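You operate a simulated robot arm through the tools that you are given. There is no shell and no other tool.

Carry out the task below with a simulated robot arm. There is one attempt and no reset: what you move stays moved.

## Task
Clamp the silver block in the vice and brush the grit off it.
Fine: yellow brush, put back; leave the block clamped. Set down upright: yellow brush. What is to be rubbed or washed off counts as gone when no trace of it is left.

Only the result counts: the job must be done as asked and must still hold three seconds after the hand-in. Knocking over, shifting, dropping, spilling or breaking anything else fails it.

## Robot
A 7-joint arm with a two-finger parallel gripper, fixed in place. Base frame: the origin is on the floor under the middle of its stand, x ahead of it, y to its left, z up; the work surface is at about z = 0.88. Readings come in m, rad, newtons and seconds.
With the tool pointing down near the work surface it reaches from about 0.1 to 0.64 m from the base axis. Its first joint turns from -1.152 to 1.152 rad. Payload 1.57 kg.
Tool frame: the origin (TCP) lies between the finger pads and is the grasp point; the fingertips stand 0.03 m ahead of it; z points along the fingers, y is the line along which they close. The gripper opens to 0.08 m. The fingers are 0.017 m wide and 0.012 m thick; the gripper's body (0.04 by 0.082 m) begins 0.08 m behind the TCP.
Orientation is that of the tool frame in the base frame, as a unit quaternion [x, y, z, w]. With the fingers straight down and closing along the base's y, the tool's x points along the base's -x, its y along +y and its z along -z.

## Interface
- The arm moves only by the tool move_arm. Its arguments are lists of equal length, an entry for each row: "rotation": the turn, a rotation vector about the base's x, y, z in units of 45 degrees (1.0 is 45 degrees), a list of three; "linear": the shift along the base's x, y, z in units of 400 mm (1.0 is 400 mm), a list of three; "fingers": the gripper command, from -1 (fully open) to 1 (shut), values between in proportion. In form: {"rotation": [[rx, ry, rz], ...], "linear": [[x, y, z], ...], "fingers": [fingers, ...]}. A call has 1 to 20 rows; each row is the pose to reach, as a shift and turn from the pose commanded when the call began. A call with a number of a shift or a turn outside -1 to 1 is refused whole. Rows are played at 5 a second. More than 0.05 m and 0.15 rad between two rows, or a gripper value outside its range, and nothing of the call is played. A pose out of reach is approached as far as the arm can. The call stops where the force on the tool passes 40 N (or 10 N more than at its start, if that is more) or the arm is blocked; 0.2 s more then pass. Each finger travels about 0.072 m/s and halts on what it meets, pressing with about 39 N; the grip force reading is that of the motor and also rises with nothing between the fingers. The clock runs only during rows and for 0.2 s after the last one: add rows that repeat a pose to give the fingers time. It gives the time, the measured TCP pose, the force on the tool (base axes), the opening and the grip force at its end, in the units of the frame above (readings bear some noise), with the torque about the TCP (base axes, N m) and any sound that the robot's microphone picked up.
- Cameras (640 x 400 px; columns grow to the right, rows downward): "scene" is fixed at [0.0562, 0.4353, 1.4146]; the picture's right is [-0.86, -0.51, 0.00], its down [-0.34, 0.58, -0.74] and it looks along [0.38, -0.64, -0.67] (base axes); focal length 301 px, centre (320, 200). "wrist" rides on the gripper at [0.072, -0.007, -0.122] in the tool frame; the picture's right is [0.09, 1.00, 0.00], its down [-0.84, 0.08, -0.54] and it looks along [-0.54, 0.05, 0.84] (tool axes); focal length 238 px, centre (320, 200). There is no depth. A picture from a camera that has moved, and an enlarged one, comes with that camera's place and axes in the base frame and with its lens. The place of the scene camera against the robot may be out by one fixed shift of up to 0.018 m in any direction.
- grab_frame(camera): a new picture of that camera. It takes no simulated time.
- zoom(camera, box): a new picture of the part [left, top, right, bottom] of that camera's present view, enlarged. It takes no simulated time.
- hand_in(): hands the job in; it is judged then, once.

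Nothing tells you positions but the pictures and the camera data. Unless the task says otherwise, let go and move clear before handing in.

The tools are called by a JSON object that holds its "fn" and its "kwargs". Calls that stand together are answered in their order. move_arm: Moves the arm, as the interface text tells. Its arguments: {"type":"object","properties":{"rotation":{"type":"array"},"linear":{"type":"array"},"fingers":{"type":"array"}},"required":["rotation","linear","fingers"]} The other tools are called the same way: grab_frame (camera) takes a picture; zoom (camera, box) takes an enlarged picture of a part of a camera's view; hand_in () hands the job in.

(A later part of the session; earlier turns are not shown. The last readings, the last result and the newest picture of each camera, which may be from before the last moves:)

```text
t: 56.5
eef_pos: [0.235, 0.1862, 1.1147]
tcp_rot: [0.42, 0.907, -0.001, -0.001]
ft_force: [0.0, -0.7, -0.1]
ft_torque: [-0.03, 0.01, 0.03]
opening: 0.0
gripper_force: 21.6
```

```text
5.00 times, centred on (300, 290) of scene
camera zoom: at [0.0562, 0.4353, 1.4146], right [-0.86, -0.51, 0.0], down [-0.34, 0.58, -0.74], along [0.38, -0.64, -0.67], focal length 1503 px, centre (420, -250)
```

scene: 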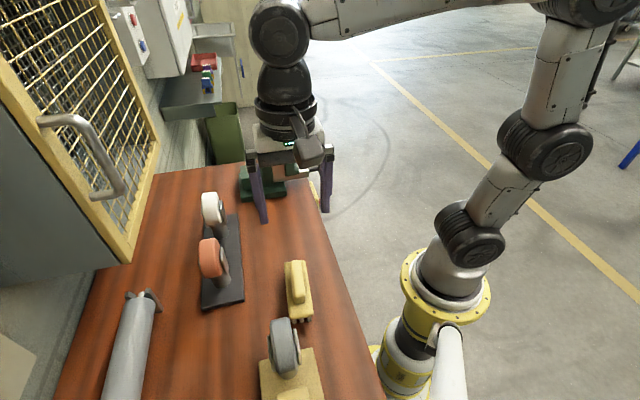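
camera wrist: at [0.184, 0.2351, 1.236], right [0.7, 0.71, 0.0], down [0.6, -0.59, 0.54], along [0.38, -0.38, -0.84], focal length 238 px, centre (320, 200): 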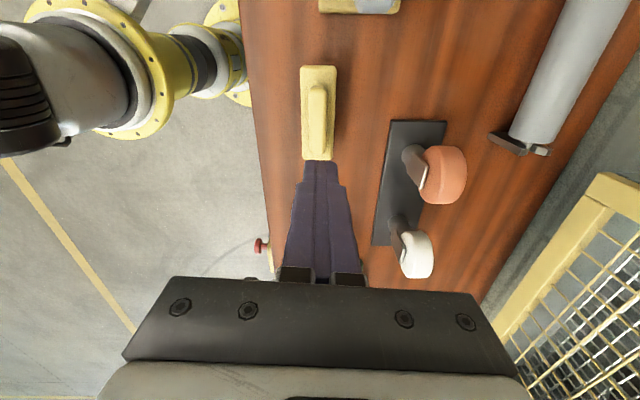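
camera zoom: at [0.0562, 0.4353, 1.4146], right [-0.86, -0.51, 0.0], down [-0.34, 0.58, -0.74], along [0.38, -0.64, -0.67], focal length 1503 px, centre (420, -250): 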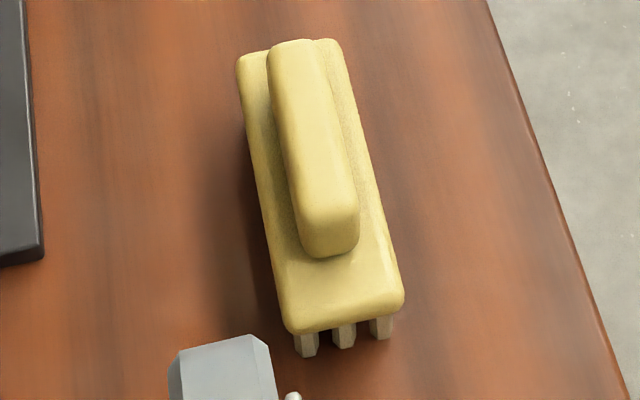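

The brush stayed upright on its bristles but shifted: now centred at p≈0.2945, q≈0.0412, aligned with q (it was at p≈0.297, q≈0.037, 4.6° turned — I'll restore that at the end). I'll re-grip it more securely by the sides of its plate, lower down.

{"fn": "move_arm", "kwargs": {"rotation": [[0, 0, 0.052], [0, 0, 0.104], [0, 0, 0.104], [0, 0, 0.104], [0, 0, 0.104], [0, 0, 0.104]], "linear": [[0.002, -0.008, 0], [0.0045, -0.015, -0.08], [0.0045, -0.015, -0.16], [0.0045, -0.015, -0.24], [0.0045, -0.015, -0.3], [0.0045, -0.015, -0.3]], "fingers": [0, -0.6, -0.6, -0.6, -0.6, -0.6]}}

{"fn": "zoom", "kwargs": {"camera": "wrist", "box": [250, 50, 390, 220]}}

{"fn": "zoom", "kwargs": {"camera": "scene", "box": [245, 200, 365, 330]}}

```text
t: 57.9
eef_pos: [0.2355, 0.1792, 0.991]
tcp_rot: [0.383, 0.924, -0.001, -0.002]
ft_force: [-0.4, 0.3, 0.0]
ft_torque: [-0.02, 0.01, -0.04]
opening: 0.0639
gripper_force: 0.0
```

```text
2.35 times, centred on (320, 135) of wrist
camera zoom: at [0.1814, 0.224, 1.1141], right [0.64, 0.77, 0.0], down [0.65, -0.54, 0.54], along [0.41, -0.35, -0.84], focal length 561 px, centre (320, 353)
```

zoom: 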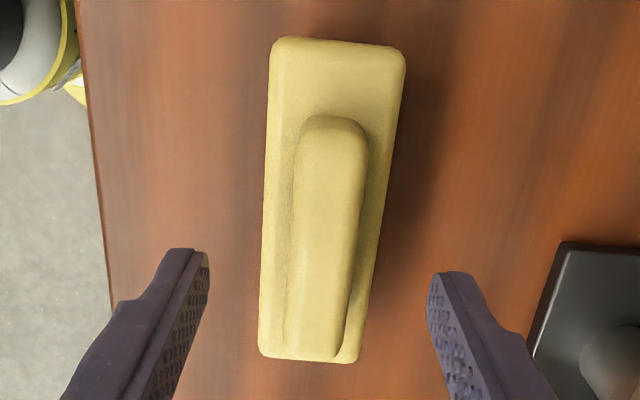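

```text
3.08 times, centred on (305, 265) of scene
camera zoom: at [0.0562, 0.4353, 1.4146], right [-0.86, -0.51, 0.0], down [-0.34, 0.58, -0.74], along [0.38, -0.64, -0.67], focal length 925 px, centre (366, 0)
```

zoom: 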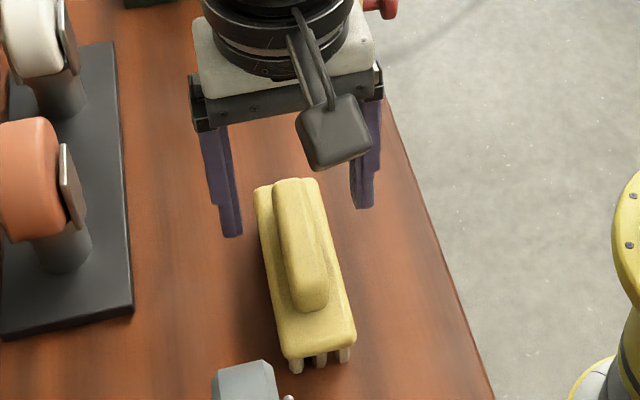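

Aligned within about 1 mm. Descending to TCP z≈0.925 and closing on the plate sides.

{"fn": "move_arm", "kwargs": {"rotation": [[0, 0, 0], [0, 0, 0], [0, 0, 0], [0, 0, 0]], "linear": [[-0.001, -0.001, -0.07], [-0.001, -0.001, -0.13], [-0.001, -0.001, -0.169], [-0.001, -0.001, -0.169]], "fingers": [-0.6, -0.6, -0.6, -0.6]}}

{"fn": "grab_frame", "kwargs": {"camera": "wrist"}}

{"fn": "zoom", "kwargs": {"camera": "scene", "box": [265, 230, 345, 330]}}

```text
t: 58.9
eef_pos: [0.2353, 0.1785, 0.9252]
tcp_rot: [0.383, 0.924, -0.001, -0.002]
ft_force: [-0.1, -0.1, -0.4]
ft_torque: [0.01, 0.0, 0.0]
opening: 0.0638
gripper_force: 0.1
```

```text
taken
camera wrist: at [0.1807, 0.2234, 1.0467], right [0.64, 0.77, 0.0], down [0.65, -0.54, 0.54], along [0.41, -0.35, -0.84], focal length 238 px, centre (320, 200)
```

wrist: 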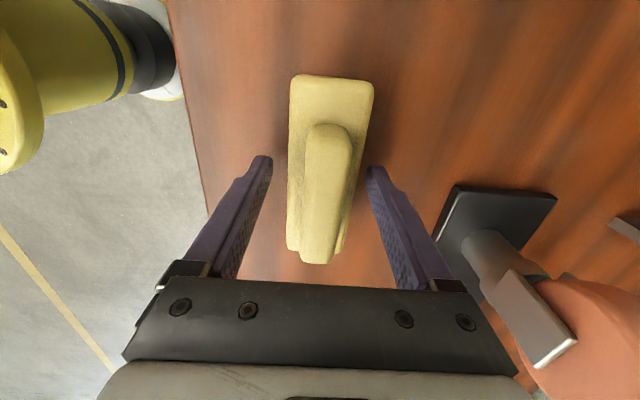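

```text
4.00 times, centred on (305, 280) of scene
camera zoom: at [0.0562, 0.4353, 1.4146], right [-0.86, -0.51, 0.0], down [-0.34, 0.58, -0.74], along [0.38, -0.64, -0.67], focal length 1202 px, centre (380, -120)
```

zoom: 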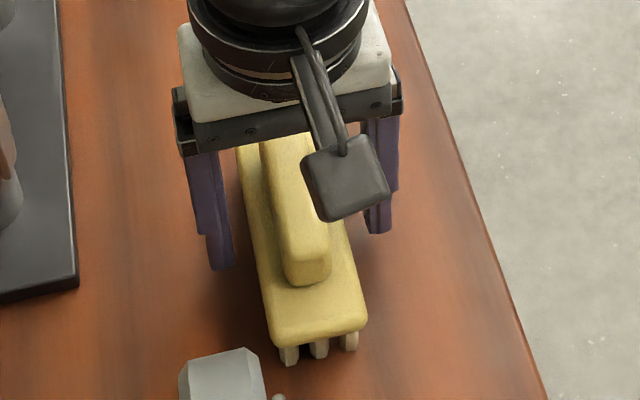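

The fingers are alongside the plate, clear of the bench. Closing.

{"fn": "move_arm", "kwargs": {"rotation": [[0, 0, 0], [0, 0, 0], [0, 0, 0], [0, 0, 0], [0, 0, 0]], "linear": [[0, 0, 0], [0, 0, 0], [0, 0, 0], [0, 0, 0], [0, 0, 0]], "fingers": [-0.2, 0.1, 0.5, 1, 1]}}

{"fn": "move_arm", "kwargs": {"rotation": [[0, 0, 0], [0, 0, 0], [0, 0, 0], [0, 0, 0]], "linear": [[0, 0, 0.01], [0, 0, 0.03], [0, 0, 0.05], [0, 0, 0.05]], "fingers": [1, 1, 1, 1]}}

{"fn": "grab_frame", "kwargs": {"camera": "wrist"}}

{"fn": "zoom", "kwargs": {"camera": "scene", "box": [265, 230, 345, 330]}}

```text
t: 60.1
eef_pos: [0.2354, 0.179, 0.9252]
tcp_rot: [0.383, 0.924, -0.001, -0.002]
ft_force: [0.9, -0.7, 0.0]
ft_torque: [-0.02, 0.01, 0.0]
opening: 0.0431
gripper_force: 38.6
```

```text
t: 61.1
eef_pos: [0.2362, 0.1785, 0.9446]
tcp_rot: [0.383, 0.924, -0.001, -0.002]
ft_force: [1.7, 0.0, -1.5]
ft_torque: [0.03, -0.03, 0.0]
opening: 0.0431
gripper_force: 39.4
```

```text
taken
camera wrist: at [0.1807, 0.224, 1.0674], right [0.64, 0.77, 0.0], down [0.65, -0.54, 0.54], along [0.41, -0.35, -0.84], focal length 238 px, centre (320, 200)
```

wrist: 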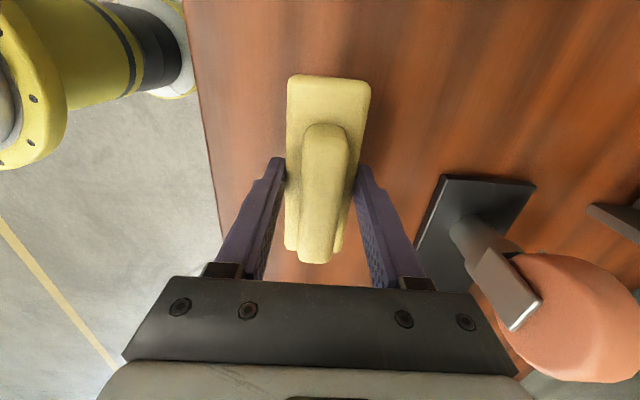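

```text
4.00 times, centred on (305, 280) of scene
camera zoom: at [0.0562, 0.4353, 1.4146], right [-0.86, -0.51, 0.0], down [-0.34, 0.58, -0.74], along [0.38, -0.64, -0.67], focal length 1202 px, centre (380, -120)
```

zoom: 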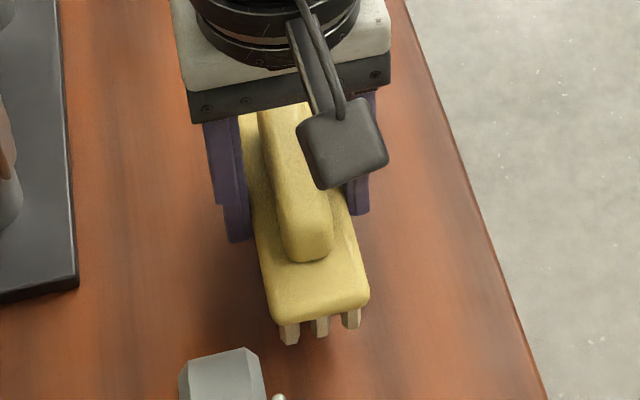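

The brush is held securely this time (0.043 m, lifted level). I'll raise it and carry it over to the vice, keeping the bristles about 6 cm above the block top.

{"fn": "move_arm", "kwargs": {"rotation": [[0, 0, 0], [0, 0, 0], [0, 0, 0], [0, 0, 0], [0, 0, 0]], "linear": [[0, 0, 0.08], [0, 0, 0.17], [0, 0, 0.27], [0, 0, 0.4], [0, 0, 0.4]], "fingers": [1, 1, 1, 1, 1]}}

```text
refused: row 4 steps farther than a row can; nothing moved
```

Row 4 was slightly too long; resending with smaller steps.

{"fn": "move_arm", "kwargs": {"rotation": [[0, 0, 0], [0, 0, 0], [0, 0, 0], [0, 0, 0], [0, 0, 0], [0, 0, 0]], "linear": [[0, 0, 0.08], [0, 0, 0.16], [0, 0, 0.24], [0, 0, 0.32], [0, 0, 0.4], [0, 0, 0.4]], "fingers": [1, 1, 1, 1, 1, 1]}}

{"fn": "move_arm", "kwargs": {"rotation": [[0, 0, 0], [0, 0, 0], [0, 0, 0], [0, 0, 0], [0, 0, 0], [0, 0, 0], [0, 0, 0], [0, 0, 0], [0, 0, 0], [0, 0, 0], [0, 0, 0]], "linear": [[0.06, -0.064, 0], [0.12, -0.128, 0], [0.18, -0.192, 0], [0.24, -0.256, 0], [0.3, -0.32, 0], [0.36, -0.385, 0], [0.42, -0.45, 0], [0.48, -0.514, 0], [0.54, -0.578, 0], [0.596, -0.6385, 0], [0.596, -0.6385, 0]], "fingers": [1, 1, 1, 1, 1, 1, 1, 1, 1, 1, 1]}}

{"fn": "grab_frame", "kwargs": {"camera": "wrist"}}

{"fn": "zoom", "kwargs": {"camera": "scene", "box": [220, 90, 350, 200]}}

```text
t: 62.5
eef_pos: [0.2356, 0.179, 1.1046]
tcp_rot: [0.382, 0.924, -0.001, -0.001]
ft_force: [-0.2, -0.1, -0.9]
ft_torque: [-0.03, -0.02, 0.03]
opening: 0.0431
gripper_force: 39.1
```

```text
t: 64.9
eef_pos: [0.4755, -0.0763, 1.1063]
tcp_rot: [0.383, 0.924, -0.001, -0.002]
ft_force: [-0.6, -0.4, -0.7]
ft_torque: [0.04, 0.01, 0.02]
opening: 0.043
gripper_force: 39.0
```

```text
taken
camera wrist: at [0.4196, -0.031, 1.2275], right [0.64, 0.77, 0.0], down [0.65, -0.54, 0.54], along [0.41, -0.35, -0.84], focal length 238 px, centre (320, 200)
```

wrist: 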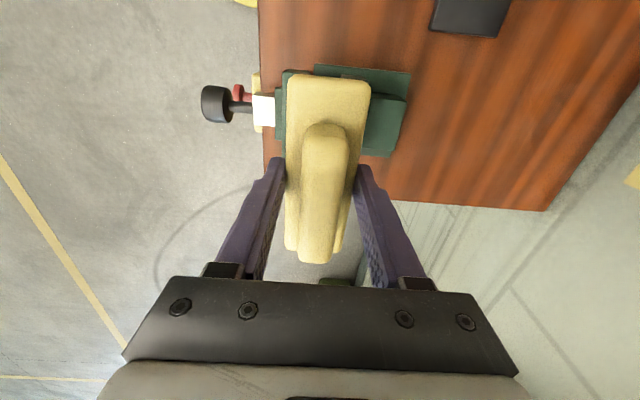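

```text
3.64 times, centred on (285, 145) of scene
camera zoom: at [0.0562, 0.4353, 1.4146], right [-0.86, -0.51, 0.0], down [-0.34, 0.58, -0.74], along [0.38, -0.64, -0.67], focal length 1093 px, centre (447, 400)
```

zoom: 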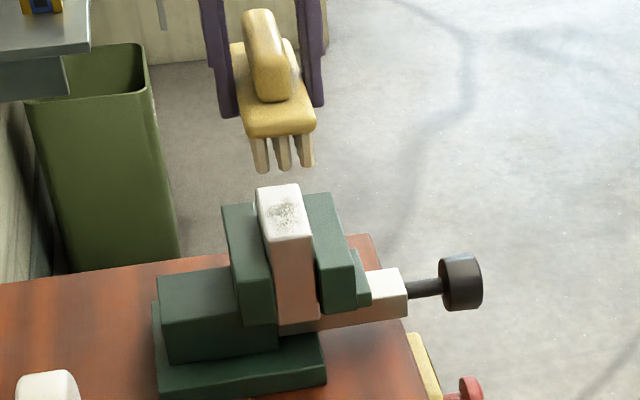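

The brush hangs right above the block's gritty top. I'll come down to just above contact, then feel for it in 1–2 mm steps.

{"fn": "move_arm", "kwargs": {"rotation": [[0, 0, 0], [0, 0, 0], [0, 0, 0], [0, 0, 0]], "linear": [[0, 0, -0.06], [0, 0, -0.11], [0, 0, -0.1425], [0, 0, -0.1425]], "fingers": [1, 1, 1, 1]}}

{"fn": "zoom", "kwargs": {"camera": "scene", "box": [250, 115, 320, 175]}}

```text
t: 65.9
eef_pos: [0.475, -0.0759, 1.0471]
tcp_rot: [0.383, 0.924, -0.001, -0.001]
ft_force: [-0.1, 0.5, -1.9]
ft_torque: [0.02, 0.0, -0.04]
opening: 0.0431
gripper_force: 39.2
```

```text
6.67 times, centred on (285, 145) of scene
camera zoom: at [0.0562, 0.4353, 1.4146], right [-0.86, -0.51, 0.0], down [-0.34, 0.58, -0.74], along [0.38, -0.64, -0.67], focal length 2004 px, centre (553, 567)
```

zoom: 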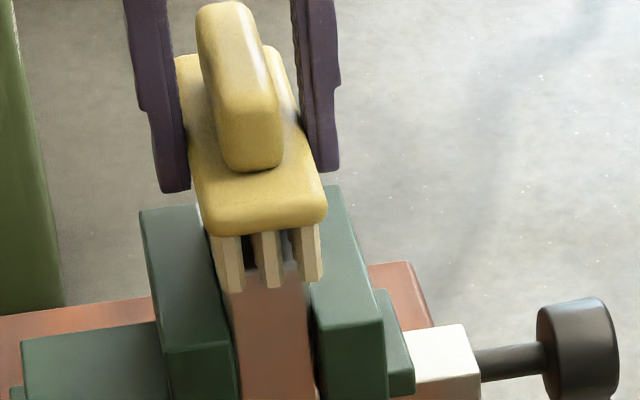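

The bristles are a few mm above the block. Lowering slowly until contact.

{"fn": "move_arm", "kwargs": {"rotation": [[0, 0, 0], [0, 0, 0], [0, 0, 0]], "linear": [[0, 0, -0.004], [0, 0, -0.008], [0, 0, -0.008]], "fingers": [1, 1, 1]}}

{"fn": "move_arm", "kwargs": {"rotation": [[0, 0, 0], [0, 0, 0], [0, 0, 0]], "linear": [[0, 0, -0.0025], [0, 0, -0.005], [0, 0, -0.005]], "fingers": [1, 1, 1]}}

```text
t: 66.7
eef_pos: [0.4744, -0.0769, 1.0455]
tcp_rot: [0.383, 0.924, -0.001, -0.001]
ft_force: [-0.8, -0.5, -1.5]
ft_torque: [-0.02, 0.0, 0.0]
opening: 0.0432
gripper_force: 39.6
```

```text
t: 67.5
eef_pos: [0.4754, -0.0761, 1.0434]
tcp_rot: [0.383, 0.924, -0.001, -0.001]
ft_force: [-3.7, 1.1, 12.8]
ft_torque: [0.34, 0.45, 0.03]
opening: 0.0432
gripper_force: 38.9
```

Contact at TCP z≈1.043 with ~13 N. I'll ease off slightly and start brushing with strokes along the block's length.

{"fn": "move_arm", "kwargs": {"rotation": [[0, 0, 0], [0, 0, 0], [0, 0, 0], [0, 0, 0], [0, 0, 0], [0, 0, 0], [0, 0, 0], [0, 0, 0], [0, 0, 0], [0, 0, 0], [0, 0, 0], [0, 0, 0], [0, 0, 0]], "linear": [[0.018, -0.018, 0.001], [0.036, -0.036, 0.001], [0.053, -0.053, 0.001], [0.036, -0.036, 0.001], [0.018, -0.018, 0.001], [0, 0, 0.001], [-0.018, 0.018, 0.001], [-0.036, 0.036, 0.001], [-0.053, 0.053, 0.001], [-0.036, 0.036, 0.001], [-0.018, 0.018, 0.001], [0, 0, 0.001], [0, 0, 0.001]], "fingers": [1, 1, 1, 1, 1, 1, 1, 1, 1, 1, 1, 1, 1]}}

{"fn": "zoom", "kwargs": {"camera": "scene", "box": [250, 115, 320, 175]}}

```text
t: 70.3
eef_pos: [0.4746, -0.0752, 1.044]
tcp_rot: [0.383, 0.924, 0.0, -0.001]
ft_force: [-7.0, 9.2, 26.6]
ft_torque: [0.69, 0.46, 0.0]
opening: 0.0434
gripper_force: 38.9
```

```text
6.67 times, centred on (285, 145) of scene
camera zoom: at [0.0556, 0.4356, 1.4146], right [-0.86, -0.51, 0.0], down [-0.34, 0.58, -0.74], along [0.38, -0.64, -0.67], focal length 2004 px, centre (553, 567)
```

zoom: 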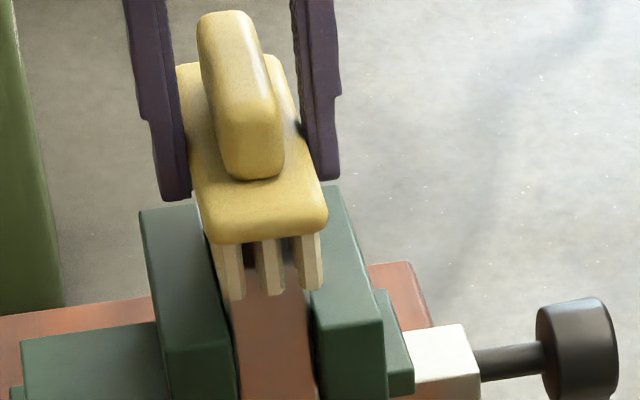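

The contact force rose to ~27 N, so I'll lift off and inspect the block top and how the brush sits in the fingers.

{"fn": "move_arm", "kwargs": {"rotation": [[0, 0, 0], [0, 0, 0], [0, 0, 0], [0, 0, 0]], "linear": [[0, 0, 0.05], [0, 0, 0.12], [0, 0, 0.2], [0, 0, 0.2]], "fingers": [1, 1, 1, 1]}}

{"fn": "zoom", "kwargs": {"camera": "scene", "box": [262, 135, 312, 185]}}

{"fn": "zoom", "kwargs": {"camera": "scene", "box": [230, 70, 330, 150]}}

{"fn": "grab_frame", "kwargs": {"camera": "wrist"}}

```text
t: 71.3
eef_pos: [0.4753, -0.0759, 1.1235]
tcp_rot: [0.383, 0.924, -0.002, -0.002]
ft_force: [0.1, 0.9, -1.5]
ft_torque: [0.01, -0.02, 0.03]
opening: 0.0433
gripper_force: 39.2
```

```text
8.00 times, centred on (287, 160) of scene
camera zoom: at [0.0562, 0.4353, 1.4146], right [-0.86, -0.51, 0.0], down [-0.34, 0.58, -0.74], along [0.38, -0.64, -0.67], focal length 2405 px, centre (584, 520)
```

zoom: 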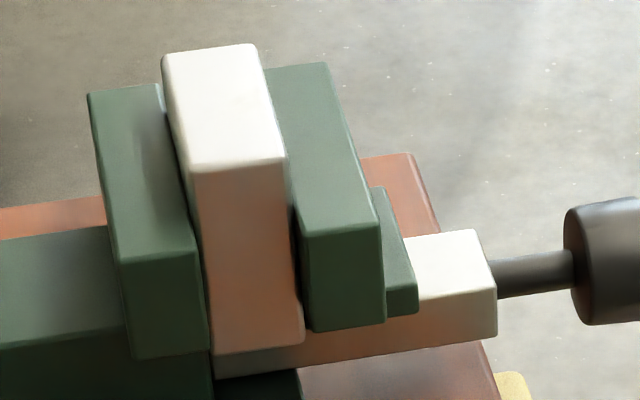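

```text
5.00 times, centred on (280, 110) of scene
camera zoom: at [0.0562, 0.4353, 1.4146], right [-0.86, -0.51, 0.0], down [-0.34, 0.58, -0.74], along [0.38, -0.64, -0.67], focal length 1503 px, centre (520, 650)
```

zoom: 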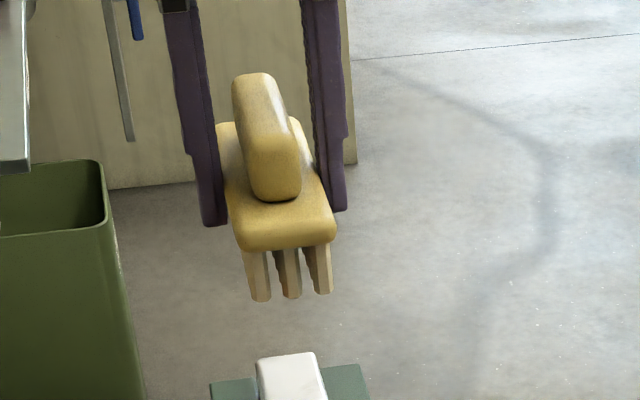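

```text
taken
camera wrist: at [0.4202, -0.0312, 1.2455], right [0.64, 0.77, 0.0], down [0.65, -0.54, 0.54], along [0.41, -0.35, -0.84], focal length 238 px, centre (320, 200)
```

wrist: 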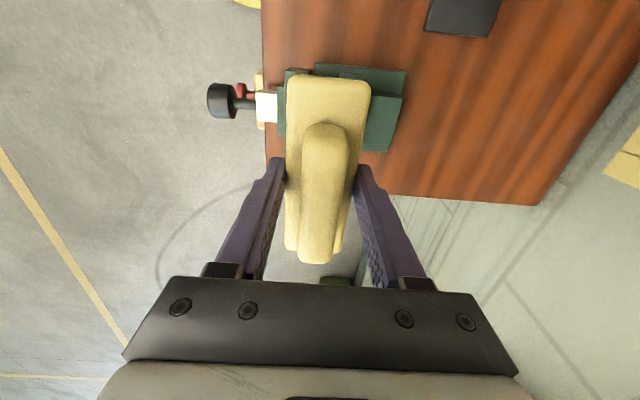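

The block top looks clean in the scene view. I'll zoom in tighter to look for any residual trace.

{"fn": "zoom", "kwargs": {"camera": "scene", "box": [279, 138, 300, 158]}}

{"fn": "zoom", "kwargs": {"camera": "scene", "box": [262, 75, 312, 115]}}

```text
16.00 times, centred on (290, 148) of scene
camera zoom: at [0.0562, 0.4353, 1.4146], right [-0.86, -0.51, 0.0], down [-0.34, 0.58, -0.74], along [0.38, -0.64, -0.67], focal length 4810 px, centre (808, 1032)
```

zoom: 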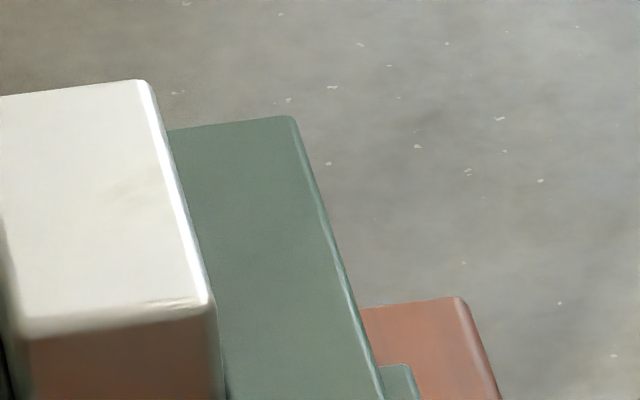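

```text
10.00 times, centred on (287, 95) of scene
camera zoom: at [0.0562, 0.4353, 1.4146], right [-0.86, -0.51, 0.0], down [-0.34, 0.58, -0.74], along [0.38, -0.64, -0.67], focal length 3006 px, centre (650, 1250)
```

zoom: 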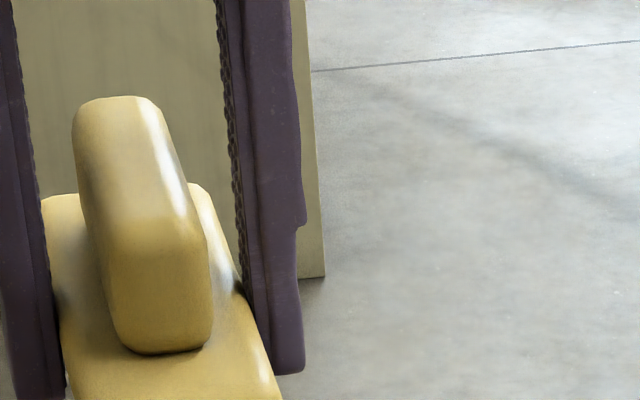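

There may be a very faint smudge near the middle. Zooming on the full top face.

{"fn": "zoom", "kwargs": {"camera": "scene", "box": [270, 136, 300, 160]}}

{"fn": "zoom", "kwargs": {"camera": "scene", "box": [278, 138, 296, 152]}}

```text
16.00 times, centred on (285, 148) of scene
camera zoom: at [0.0562, 0.4353, 1.4146], right [-0.86, -0.51, 0.0], down [-0.34, 0.58, -0.74], along [0.38, -0.64, -0.67], focal length 4810 px, centre (880, 1032)
```

zoom: 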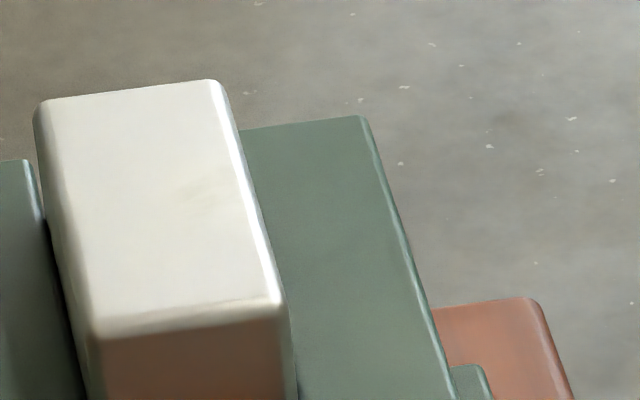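

```text
16.00 times, centred on (287, 145) of scene
camera zoom: at [0.0562, 0.4353, 1.4146], right [-0.86, -0.51, 0.0], down [-0.34, 0.58, -0.74], along [0.38, -0.64, -0.67], focal length 4810 px, centre (848, 1080)
```

zoom: 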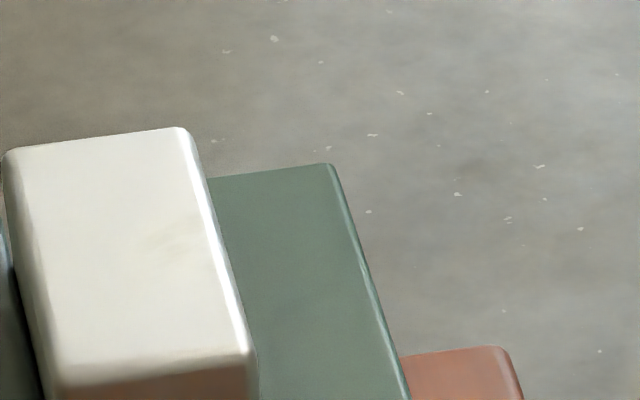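

A faint trace remains near the middle, so more brushing is needed. Going back down to light contact.

{"fn": "move_arm", "kwargs": {"rotation": [[0, 0, 0], [0, 0, 0], [0, 0, 0], [0, 0, 0], [0, 0, 0]], "linear": [[0, 0, -0.08], [0, 0, -0.15], [0, 0, -0.185], [0, 0, -0.195], [0, 0, -0.195]], "fingers": [1, 1, 1, 1, 1]}}

{"fn": "move_arm", "kwargs": {"rotation": [[0, 0, 0], [0, 0, 0]], "linear": [[0, 0, -0.0025], [0, 0, -0.0025]], "fingers": [1, 1]}}

```text
t: 72.5
eef_pos: [0.4757, -0.076, 1.0447]
tcp_rot: [0.383, 0.924, -0.001, -0.002]
ft_force: [-0.5, 0.3, -1.0]
ft_torque: [-0.02, 0.04, 0.0]
opening: 0.0436
gripper_force: 38.8
```

```text
t: 73.1
eef_pos: [0.4755, -0.0763, 1.0453]
tcp_rot: [0.383, 0.924, -0.001, -0.001]
ft_force: [-0.8, -1.2, 0.9]
ft_torque: [0.0, -0.02, -0.01]
opening: 0.0431
gripper_force: 39.6
```

Light contact re-established. Now a longer set of strokes along the block with small side offsets to cover the whole face.

{"fn": "move_arm", "kwargs": {"rotation": [[0, 0, 0], [0, 0, 0], [0, 0, 0], [0, 0, 0], [0, 0, 0], [0, 0, 0], [0, 0, 0], [0, 0, 0], [0, 0, 0], [0, 0, 0], [0, 0, 0], [0, 0, 0], [0, 0, 0], [0, 0, 0], [0, 0, 0], [0, 0, 0], [0, 0, 0], [0, 0, 0], [0, 0, 0]], "linear": [[0.018, -0.018, -0.0015], [0.036, -0.036, -0.0015], [0.051, -0.037, -0.0015], [0.029, -0.015, -0.0015], [0.007, 0.007, -0.0015], [-0.015, 0.029, -0.0015], [-0.037, 0.051, -0.0015], [-0.044, 0.044, -0.0015], [-0.022, 0.022, -0.0015], [0, 0, -0.0015], [0.022, -0.022, -0.0015], [0.037, -0.051, -0.0015], [0.015, -0.029, -0.0015], [-0.007, -0.007, -0.0015], [-0.029, 0.015, -0.0015], [-0.051, 0.037, -0.0015], [-0.022, 0.022, -0.0015], [0, 0, -0.0015], [0, 0, -0.0015]], "fingers": [1, 1, 1, 1, 1, 1, 1, 1, 1, 1, 1, 1, 1, 1, 1, 1, 1, 1, 1]}}

{"fn": "zoom", "kwargs": {"camera": "scene", "box": [250, 115, 320, 175]}}

```text
t: 77.1
eef_pos: [0.4737, -0.0771, 1.0441]
tcp_rot: [0.382, 0.924, -0.002, -0.002]
ft_force: [-3.9, 4.9, 13.7]
ft_torque: [0.4, 0.24, 0.01]
opening: 0.0432
gripper_force: 39.5
```

```text
6.67 times, centred on (285, 145) of scene
camera zoom: at [0.0559, 0.4355, 1.4146], right [-0.86, -0.51, 0.0], down [-0.34, 0.58, -0.74], along [0.38, -0.64, -0.67], focal length 2004 px, centre (553, 567)
```

zoom: 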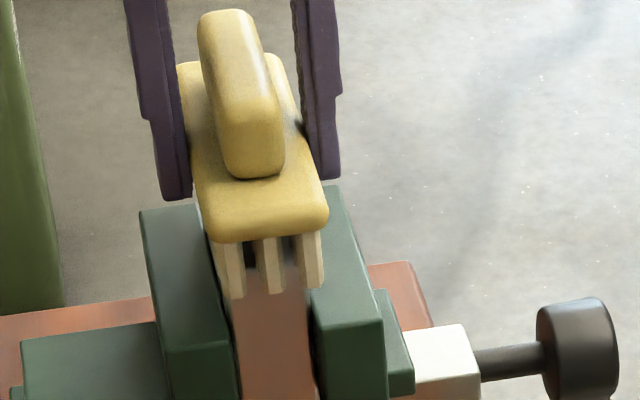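

Contact stayed good (~15 N). One more full set of strokes before lifting to inspect.

{"fn": "move_arm", "kwargs": {"rotation": [[0, 0, 0], [0, 0, 0], [0, 0, 0], [0, 0, 0], [0, 0, 0], [0, 0, 0], [0, 0, 0], [0, 0, 0], [0, 0, 0], [0, 0, 0], [0, 0, 0], [0, 0, 0], [0, 0, 0], [0, 0, 0], [0, 0, 0], [0, 0, 0], [0, 0, 0], [0, 0, 0], [0, 0, 0]], "linear": [[0.018, -0.018, 0], [0.036, -0.036, 0], [0.051, -0.037, 0], [0.029, -0.015, 0], [0.007, 0.007, 0], [-0.015, 0.029, 0], [-0.037, 0.051, 0], [-0.044, 0.044, 0], [-0.022, 0.022, 0], [0, 0, 0], [0.022, -0.022, 0], [0.037, -0.051, 0], [0.015, -0.029, 0], [-0.007, -0.007, 0], [-0.029, 0.015, 0], [-0.051, 0.037, 0], [-0.022, 0.022, 0], [0, 0, 0], [0, 0, 0]], "fingers": [1, 1, 1, 1, 1, 1, 1, 1, 1, 1, 1, 1, 1, 1, 1, 1, 1, 1, 1]}}

{"fn": "move_arm", "kwargs": {"rotation": [[0, 0, 0], [0, 0, 0], [0, 0, 0], [0, 0, 0]], "linear": [[0, 0, 0.05], [0, 0, 0.12], [0, 0, 0.2], [0, 0, 0.2]], "fingers": [1, 1, 1, 1]}}

{"fn": "zoom", "kwargs": {"camera": "scene", "box": [270, 136, 300, 160]}}

{"fn": "zoom", "kwargs": {"camera": "scene", "box": [230, 70, 330, 150]}}

```text
t: 81.1
eef_pos: [0.4743, -0.0753, 1.0438]
tcp_rot: [0.383, 0.924, 0.0, -0.002]
ft_force: [-5.2, 7.8, 20.3]
ft_torque: [0.58, 0.37, 0.03]
opening: 0.043
gripper_force: 39.6
```

```text
t: 82.1
eef_pos: [0.4752, -0.078, 1.1223]
tcp_rot: [0.383, 0.924, -0.002, -0.002]
ft_force: [-0.6, -0.7, -1.6]
ft_torque: [0.02, -0.03, 0.02]
opening: 0.0431
gripper_force: 38.9
```

```text
16.00 times, centred on (285, 148) of scene
camera zoom: at [0.0562, 0.4353, 1.4146], right [-0.86, -0.51, 0.0], down [-0.34, 0.58, -0.74], along [0.38, -0.64, -0.67], focal length 4810 px, centre (880, 1032)
```

zoom: 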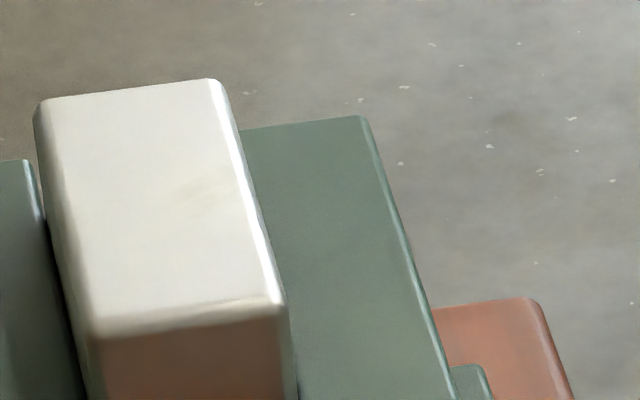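

```text
5.00 times, centred on (280, 110) of scene
camera zoom: at [0.0562, 0.4353, 1.4146], right [-0.86, -0.51, 0.0], down [-0.34, 0.58, -0.74], along [0.38, -0.64, -0.67], focal length 1503 px, centre (520, 650)
```

zoom: 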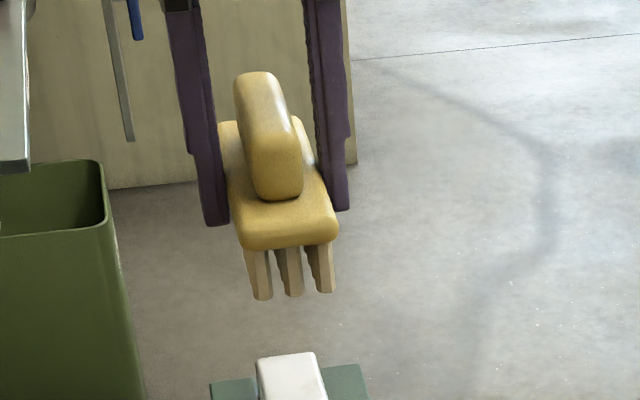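

A very faint mark seems to remain on the robot-side half of the face, but it could be a reflection. I'll shift the hand sideways so the wrist camera can view the block top directly.

{"fn": "move_arm", "kwargs": {"rotation": [[0, 0, 0], [0, 0, 0], [0, 0, 0], [0, 0, 0]], "linear": [[0.05, 0.08, 0], [0.1, 0.16, 0], [0.12, 0.2, 0], [0.12, 0.2, 0]], "fingers": [1, 1, 1, 1]}}

{"fn": "grab_frame", "kwargs": {"camera": "wrist"}}

{"fn": "zoom", "kwargs": {"camera": "scene", "box": [270, 136, 300, 160]}}

```text
t: 83.1
eef_pos: [0.5222, 0.0031, 1.1233]
tcp_rot: [0.382, 0.924, -0.001, -0.002]
ft_force: [0.4, -0.2, -2.3]
ft_torque: [-0.01, -0.02, 0.02]
opening: 0.0432
gripper_force: 39.4
```

```text
taken
camera wrist: at [0.4674, 0.0485, 1.2457], right [0.64, 0.77, 0.0], down [0.65, -0.54, 0.54], along [0.41, -0.35, -0.84], focal length 238 px, centre (320, 200)
```

wrist: 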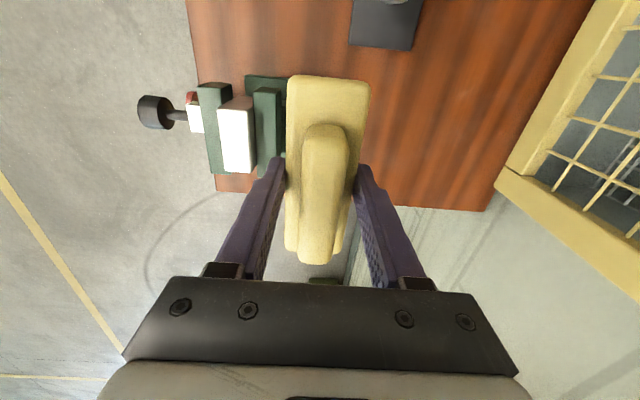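

```text
16.00 times, centred on (285, 148) of scene
camera zoom: at [0.0562, 0.4353, 1.4146], right [-0.86, -0.51, 0.0], down [-0.34, 0.58, -0.74], along [0.38, -0.64, -0.67], focal length 4810 px, centre (880, 1032)
```

zoom: 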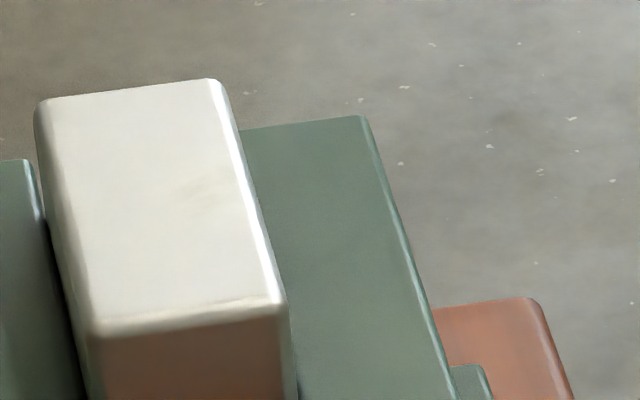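

Block top is clear in the wrist view; zooming in tightly.

{"fn": "zoom", "kwargs": {"camera": "wrist", "box": [195, 80, 285, 190]}}

{"fn": "zoom", "kwargs": {"camera": "wrist", "box": [215, 95, 260, 180]}}

{"fn": "zoom", "kwargs": {"camera": "wrist", "box": [217, 105, 257, 130]}}

{"fn": "zoom", "kwargs": {"camera": "wrist", "box": [217, 130, 257, 155]}}

{"fn": "zoom", "kwargs": {"camera": "wrist", "box": [217, 150, 257, 175]}}

```text
3.64 times, centred on (240, 135) of wrist
camera zoom: at [0.4674, 0.0485, 1.2457], right [0.64, 0.77, 0.0], down [0.65, -0.54, 0.54], along [0.41, -0.35, -0.84], focal length 867 px, centre (611, 436)
```

zoom: 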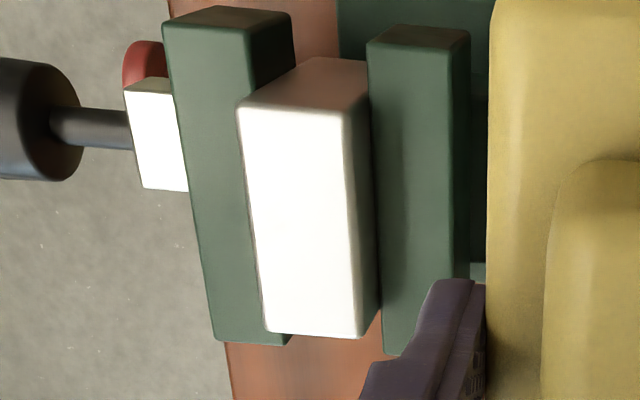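

```text
4.71 times, centred on (238, 138) of wrist
camera zoom: at [0.4674, 0.0485, 1.2457], right [0.64, 0.77, 0.0], down [0.65, -0.54, 0.54], along [0.41, -0.35, -0.84], focal length 1122 px, centre (708, 494)
```

zoom: 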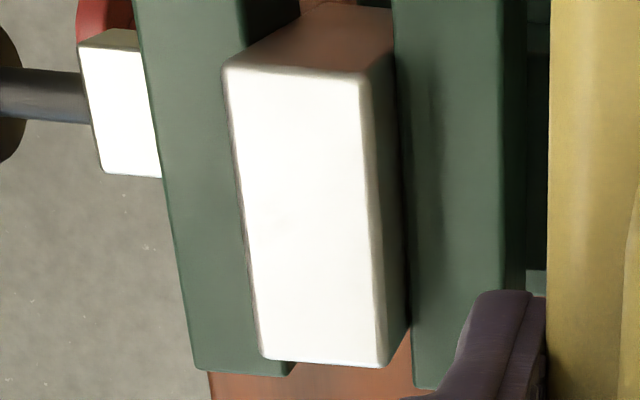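

```text
16.00 times, centred on (237, 118) of wrist
camera zoom: at [0.4674, 0.0485, 1.2457], right [0.64, 0.77, 0.0], down [0.65, -0.54, 0.54], along [0.41, -0.35, -0.84], focal length 3814 px, centre (1648, 1520)
```

zoom: 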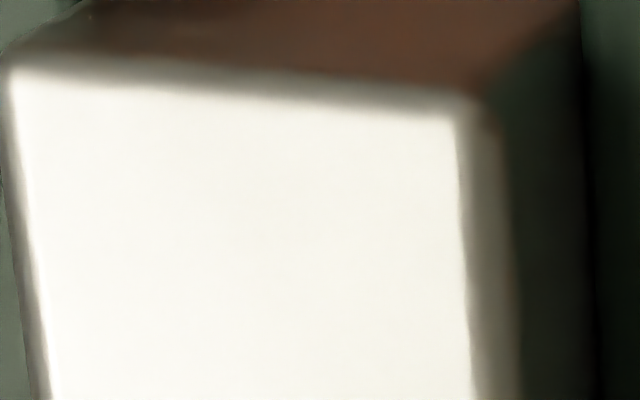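

```text
16.00 times, centred on (237, 142) of wrist
camera zoom: at [0.4674, 0.0485, 1.2457], right [0.64, 0.77, 0.0], down [0.65, -0.54, 0.54], along [0.41, -0.35, -0.84], focal length 3814 px, centre (1648, 1120)
```

zoom: 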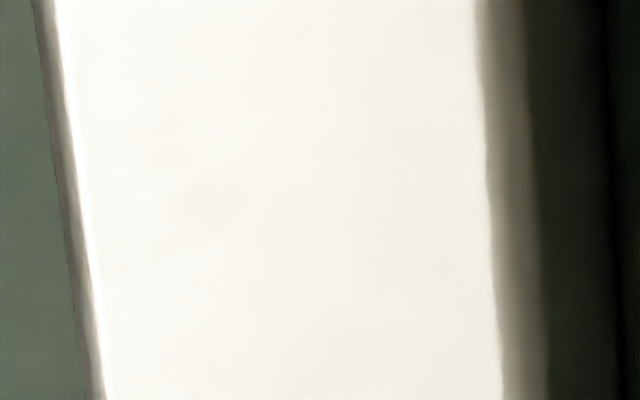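

```text
16.00 times, centred on (237, 162) of wrist
camera zoom: at [0.4674, 0.0485, 1.2457], right [0.64, 0.77, 0.0], down [0.65, -0.54, 0.54], along [0.41, -0.35, -0.84], focal length 3814 px, centre (1648, 800)
```

zoom: 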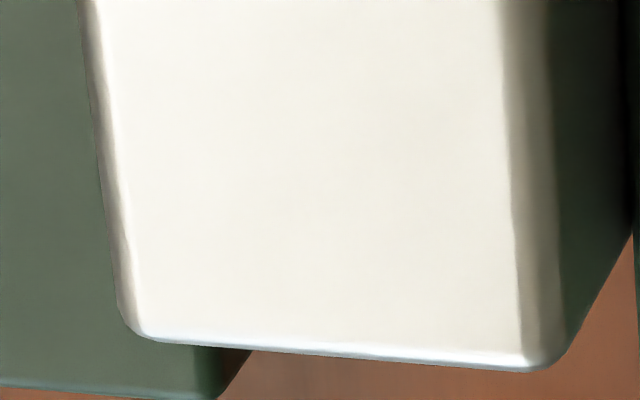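

There is a very faint residue about 7 mm off-centre toward the robot side — exactly the gap between bristle rows in my strokes. I'll go back and brush with ±7 mm side offsets to cover it.

{"fn": "move_arm", "kwargs": {"rotation": [[0, 0, 0], [0, 0, 0], [0, 0, 0], [0, 0, 0], [0, 0, 0], [0, 0, 0], [0, 0, 0]], "linear": [[-0.05, -0.08, 0], [-0.09, -0.15, 0], [-0.1076, -0.1876, 0], [-0.1076, -0.1876, -0.1], [-0.1076, -0.1876, -0.17], [-0.1076, -0.1876, -0.195], [-0.1076, -0.1876, -0.195]], "fingers": [1, 1, 1, 1, 1, 1, 1]}}

{"fn": "move_arm", "kwargs": {"rotation": [[0, 0, 0], [0, 0, 0], [0, 0, 0]], "linear": [[0, 0, -0.0025], [0, 0, -0.005], [0, 0, -0.005]], "fingers": [1, 1, 1]}}

```text
t: 84.7
eef_pos: [0.479, -0.0717, 1.0463]
tcp_rot: [0.382, 0.924, -0.001, -0.001]
ft_force: [0.7, 0.3, -1.6]
ft_torque: [0.02, 0.01, -0.03]
opening: 0.0432
gripper_force: 39.0
```

```text
t: 85.5
eef_pos: [0.4804, -0.0716, 1.0441]
tcp_rot: [0.383, 0.924, -0.002, -0.001]
ft_force: [0.5, 0.9, -0.6]
ft_torque: [-0.04, -0.1, 0.0]
opening: 0.0432
gripper_force: 38.6
```

Light contact. Now strokes at the +7 mm offset (±1.5 mm), pressing half a millimetre more.

{"fn": "move_arm", "kwargs": {"rotation": [[0, 0, 0], [0, 0, 0], [0, 0, 0], [0, 0, 0], [0, 0, 0], [0, 0, 0], [0, 0, 0], [0, 0, 0], [0, 0, 0], [0, 0, 0], [0, 0, 0], [0, 0, 0], [0, 0, 0], [0, 0, 0], [0, 0, 0], [0, 0, 0], [0, 0, 0]], "linear": [[0.022, -0.022, -0.0012], [0.044, -0.044, -0.0012], [0.022, -0.022, -0.0012], [0, 0, -0.0012], [-0.022, 0.022, -0.0012], [-0.044, 0.044, -0.0012], [-0.019, 0.025, -0.0012], [0.003, 0.003, -0.0012], [0.025, -0.019, -0.0012], [0.041, -0.047, -0.0012], [0.019, -0.025, -0.0012], [-0.003, -0.003, -0.0012], [-0.025, 0.019, -0.0012], [-0.044, 0.044, -0.0012], [-0.022, 0.022, -0.0012], [0, 0, -0.0012], [0, 0, -0.0012]], "fingers": [1, 1, 1, 1, 1, 1, 1, 1, 1, 1, 1, 1, 1, 1, 1, 1, 1]}}

```text
t: 89.1
eef_pos: [0.4791, -0.0715, 1.0435]
tcp_rot: [0.382, 0.924, -0.001, -0.001]
ft_force: [-5.2, 7.5, 19.9]
ft_torque: [0.5, 0.42, -0.04]
opening: 0.0435
gripper_force: 38.7
```

Good contact (≈ 20 N). Now the same at the -7 mm offset, crossing over with a zigzag.

{"fn": "move_arm", "kwargs": {"rotation": [[0, 0, 0], [0, 0, 0], [0, 0, 0], [0, 0, 0], [0, 0, 0], [0, 0, 0], [0, 0, 0], [0, 0, 0], [0, 0, 0], [0, 0, 0], [0, 0, 0], [0, 0, 0], [0, 0, 0], [0, 0, 0], [0, 0, 0], [0, 0, 0], [0, 0, 0], [0, 0, 0], [0, 0, 0]], "linear": [[0.016, -0.028, 0], [0.012, -0.032, 0], [-0.013, -0.013, 0], [-0.043, 0.011, 0], [-0.0487, -0.0007, 0], [-0.0467, -0.0027, 0], [-0.0247, -0.0247, 0], [-0.0027, -0.0467, 0], [0.0193, -0.0687, 0], [-0.0057, -0.0497, 0], [-0.0277, -0.0277, 0], [-0.0497, -0.0057, 0], [-0.0687, 0.0193, 0], [-0.0437, 0.0003, 0], [-0.0217, -0.0217, 0], [0.0003, -0.0437, 0], [-0.0027, -0.0467, 0], [-0.0247, -0.0247, 0], [-0.0247, -0.0247, 0]], "fingers": [1, 1, 1, 1, 1, 1, 1, 1, 1, 1, 1, 1, 1, 1, 1, 1, 1, 1, 1]}}

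{"fn": "move_arm", "kwargs": {"rotation": [[0, 0, 0], [0, 0, 0], [0, 0, 0], [0, 0, 0]], "linear": [[0, 0, 0.05], [0, 0, 0.12], [0, 0, 0.2], [0, 0, 0.2]], "fingers": [1, 1, 1, 1]}}

{"fn": "zoom", "kwargs": {"camera": "scene", "box": [270, 136, 300, 160]}}

{"fn": "zoom", "kwargs": {"camera": "scene", "box": [230, 70, 330, 190]}}

```text
t: 93.1
eef_pos: [0.47, -0.0821, 1.0431]
tcp_rot: [0.382, 0.924, -0.001, 0.0]
ft_force: [1.6, -4.6, 9.0]
ft_torque: [-0.41, -0.41, -0.08]
opening: 0.0434
gripper_force: 38.9
```

```text
t: 94.1
eef_pos: [0.4713, -0.0831, 1.1226]
tcp_rot: [0.383, 0.924, -0.001, -0.003]
ft_force: [0.0, -0.9, -0.7]
ft_torque: [0.0, -0.01, -0.01]
opening: 0.0432
gripper_force: 39.4
```

```text
16.00 times, centred on (285, 148) of scene
camera zoom: at [0.0562, 0.4353, 1.4146], right [-0.86, -0.51, 0.0], down [-0.34, 0.58, -0.74], along [0.38, -0.64, -0.67], focal length 4810 px, centre (880, 1032)
```

zoom: 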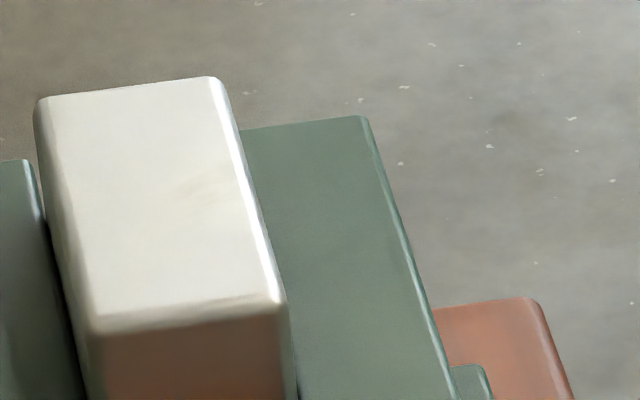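

```text
3.33 times, centred on (280, 130) of scene
camera zoom: at [0.0562, 0.4353, 1.4146], right [-0.86, -0.51, 0.0], down [-0.34, 0.58, -0.74], along [0.38, -0.64, -0.67], focal length 1002 px, centre (453, 433)
```

zoom: 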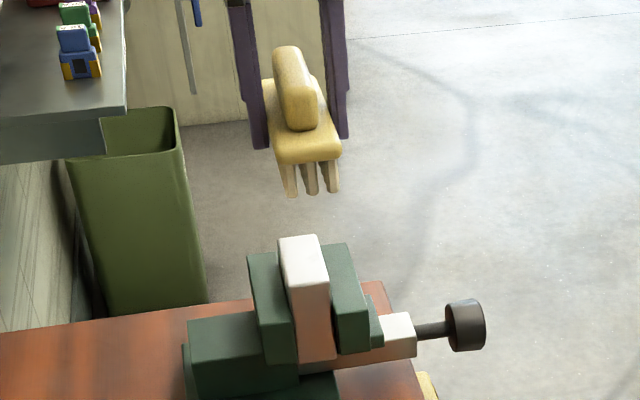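

The mark, if real, is extremely faint. I'll view the top from the other side with the wrist camera, away from the specular glare.

{"fn": "move_arm", "kwargs": {"rotation": [[0, 0, 0], [0, 0, 0], [0, 0, 0], [0, 0, 0]], "linear": [[-0.07, -0.03, 0], [-0.14, -0.06, 0], [-0.194, -0.088, 0], [-0.194, -0.088, 0]], "fingers": [1, 1, 1, 1]}}

{"fn": "grab_frame", "kwargs": {"camera": "wrist"}}

```text
t: 95.1
eef_pos: [0.3921, -0.1174, 1.1204]
tcp_rot: [0.383, 0.924, -0.002, -0.001]
ft_force: [0.6, -0.2, -1.0]
ft_torque: [0.03, 0.0, -0.03]
opening: 0.0435
gripper_force: 39.0
```

```text
taken
camera wrist: at [0.3368, -0.072, 1.2443], right [0.64, 0.77, 0.0], down [0.65, -0.54, 0.54], along [0.41, -0.35, -0.84], focal length 238 px, centre (320, 200)
```

wrist: 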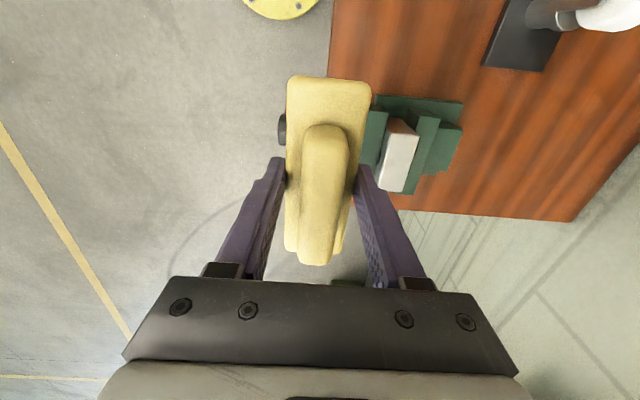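

The block top is visible without glare here. Zooming in.

{"fn": "zoom", "kwargs": {"camera": "wrist", "box": [365, 110, 445, 200]}}

{"fn": "zoom", "kwargs": {"camera": "wrist", "box": [378, 128, 424, 160]}}

{"fn": "zoom", "kwargs": {"camera": "wrist", "box": [374, 155, 420, 197]}}

```text
4.44 times, centred on (405, 155) of wrist
camera zoom: at [0.3368, -0.072, 1.2443], right [0.64, 0.77, 0.0], down [0.65, -0.54, 0.54], along [0.41, -0.35, -0.84], focal length 1059 px, centre (-58, 400)
```

zoom: 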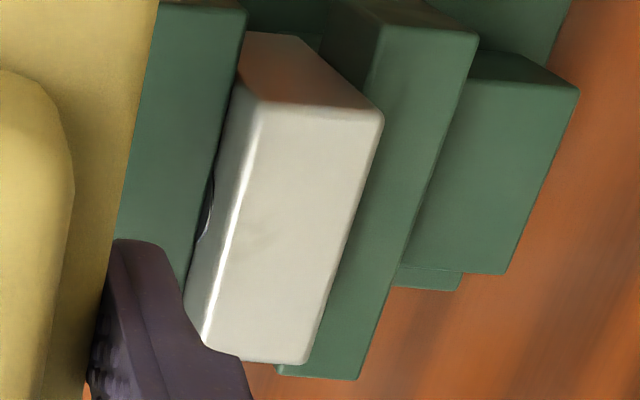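

```text
12.50 times, centred on (401, 144) of wrist
camera zoom: at [0.3368, -0.072, 1.2443], right [0.64, 0.77, 0.0], down [0.65, -0.54, 0.54], along [0.41, -0.35, -0.84], focal length 2979 px, centre (-692, 900)
```

zoom: 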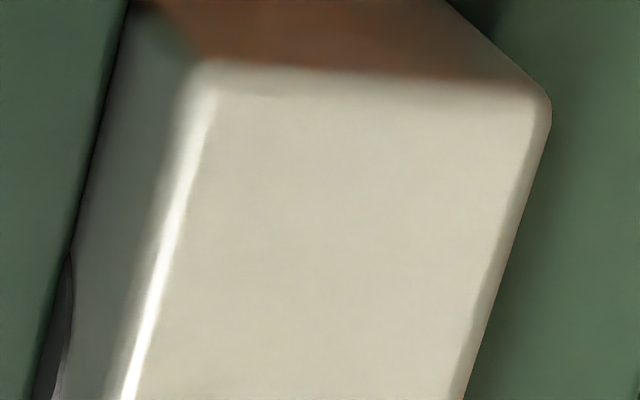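

```text
9.52 times, centred on (397, 176) of wrist
camera zoom: at [0.3368, -0.072, 1.2443], right [0.64, 0.77, 0.0], down [0.65, -0.54, 0.54], along [0.41, -0.35, -0.84], focal length 2270 px, centre (-413, 429)
```

zoom: 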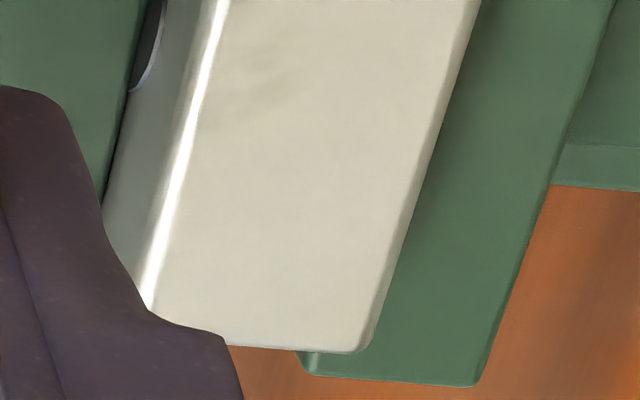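

There is a genuine faint smear about 5 mm robot-side of the centre, where the grit was thickest. I'll go back and brush crosswise, with the jaws backing the block, shifting along the block between strokes.

{"fn": "move_arm", "kwargs": {"rotation": [[0, 0, 0], [0, 0, 0], [0, 0, 0], [0, 0, 0], [0, 0, 0], [0, 0, 0], [0, 0, 0]], "linear": [[0.07, 0.033, 0], [0.14, 0.067, 0], [0.2073, 0.0993, 0], [0.2073, 0.0993, -0.1], [0.2073, 0.0993, -0.17], [0.2073, 0.0993, -0.194], [0.2073, 0.0993, -0.194]], "fingers": [1, 1, 1, 1, 1, 1, 1]}}

{"fn": "move_arm", "kwargs": {"rotation": [[0, 0, 0], [0, 0, 0], [0, 0, 0]], "linear": [[0, 0, -0.0025], [0, 0, -0.005], [0, 0, -0.005]], "fingers": [1, 1, 1]}}

```text
t: 96.7
eef_pos: [0.475, -0.0767, 1.0447]
tcp_rot: [0.382, 0.924, -0.001, -0.001]
ft_force: [-0.7, 0.5, -0.5]
ft_torque: [0.03, 0.04, 0.01]
opening: 0.0431
gripper_force: 39.2
```

```text
t: 97.5
eef_pos: [0.4753, -0.0765, 1.0441]
tcp_rot: [0.382, 0.924, -0.002, -0.001]
ft_force: [-0.5, 0.2, 0.6]
ft_torque: [0.01, -0.04, -0.05]
opening: 0.0435
gripper_force: 39.1
```

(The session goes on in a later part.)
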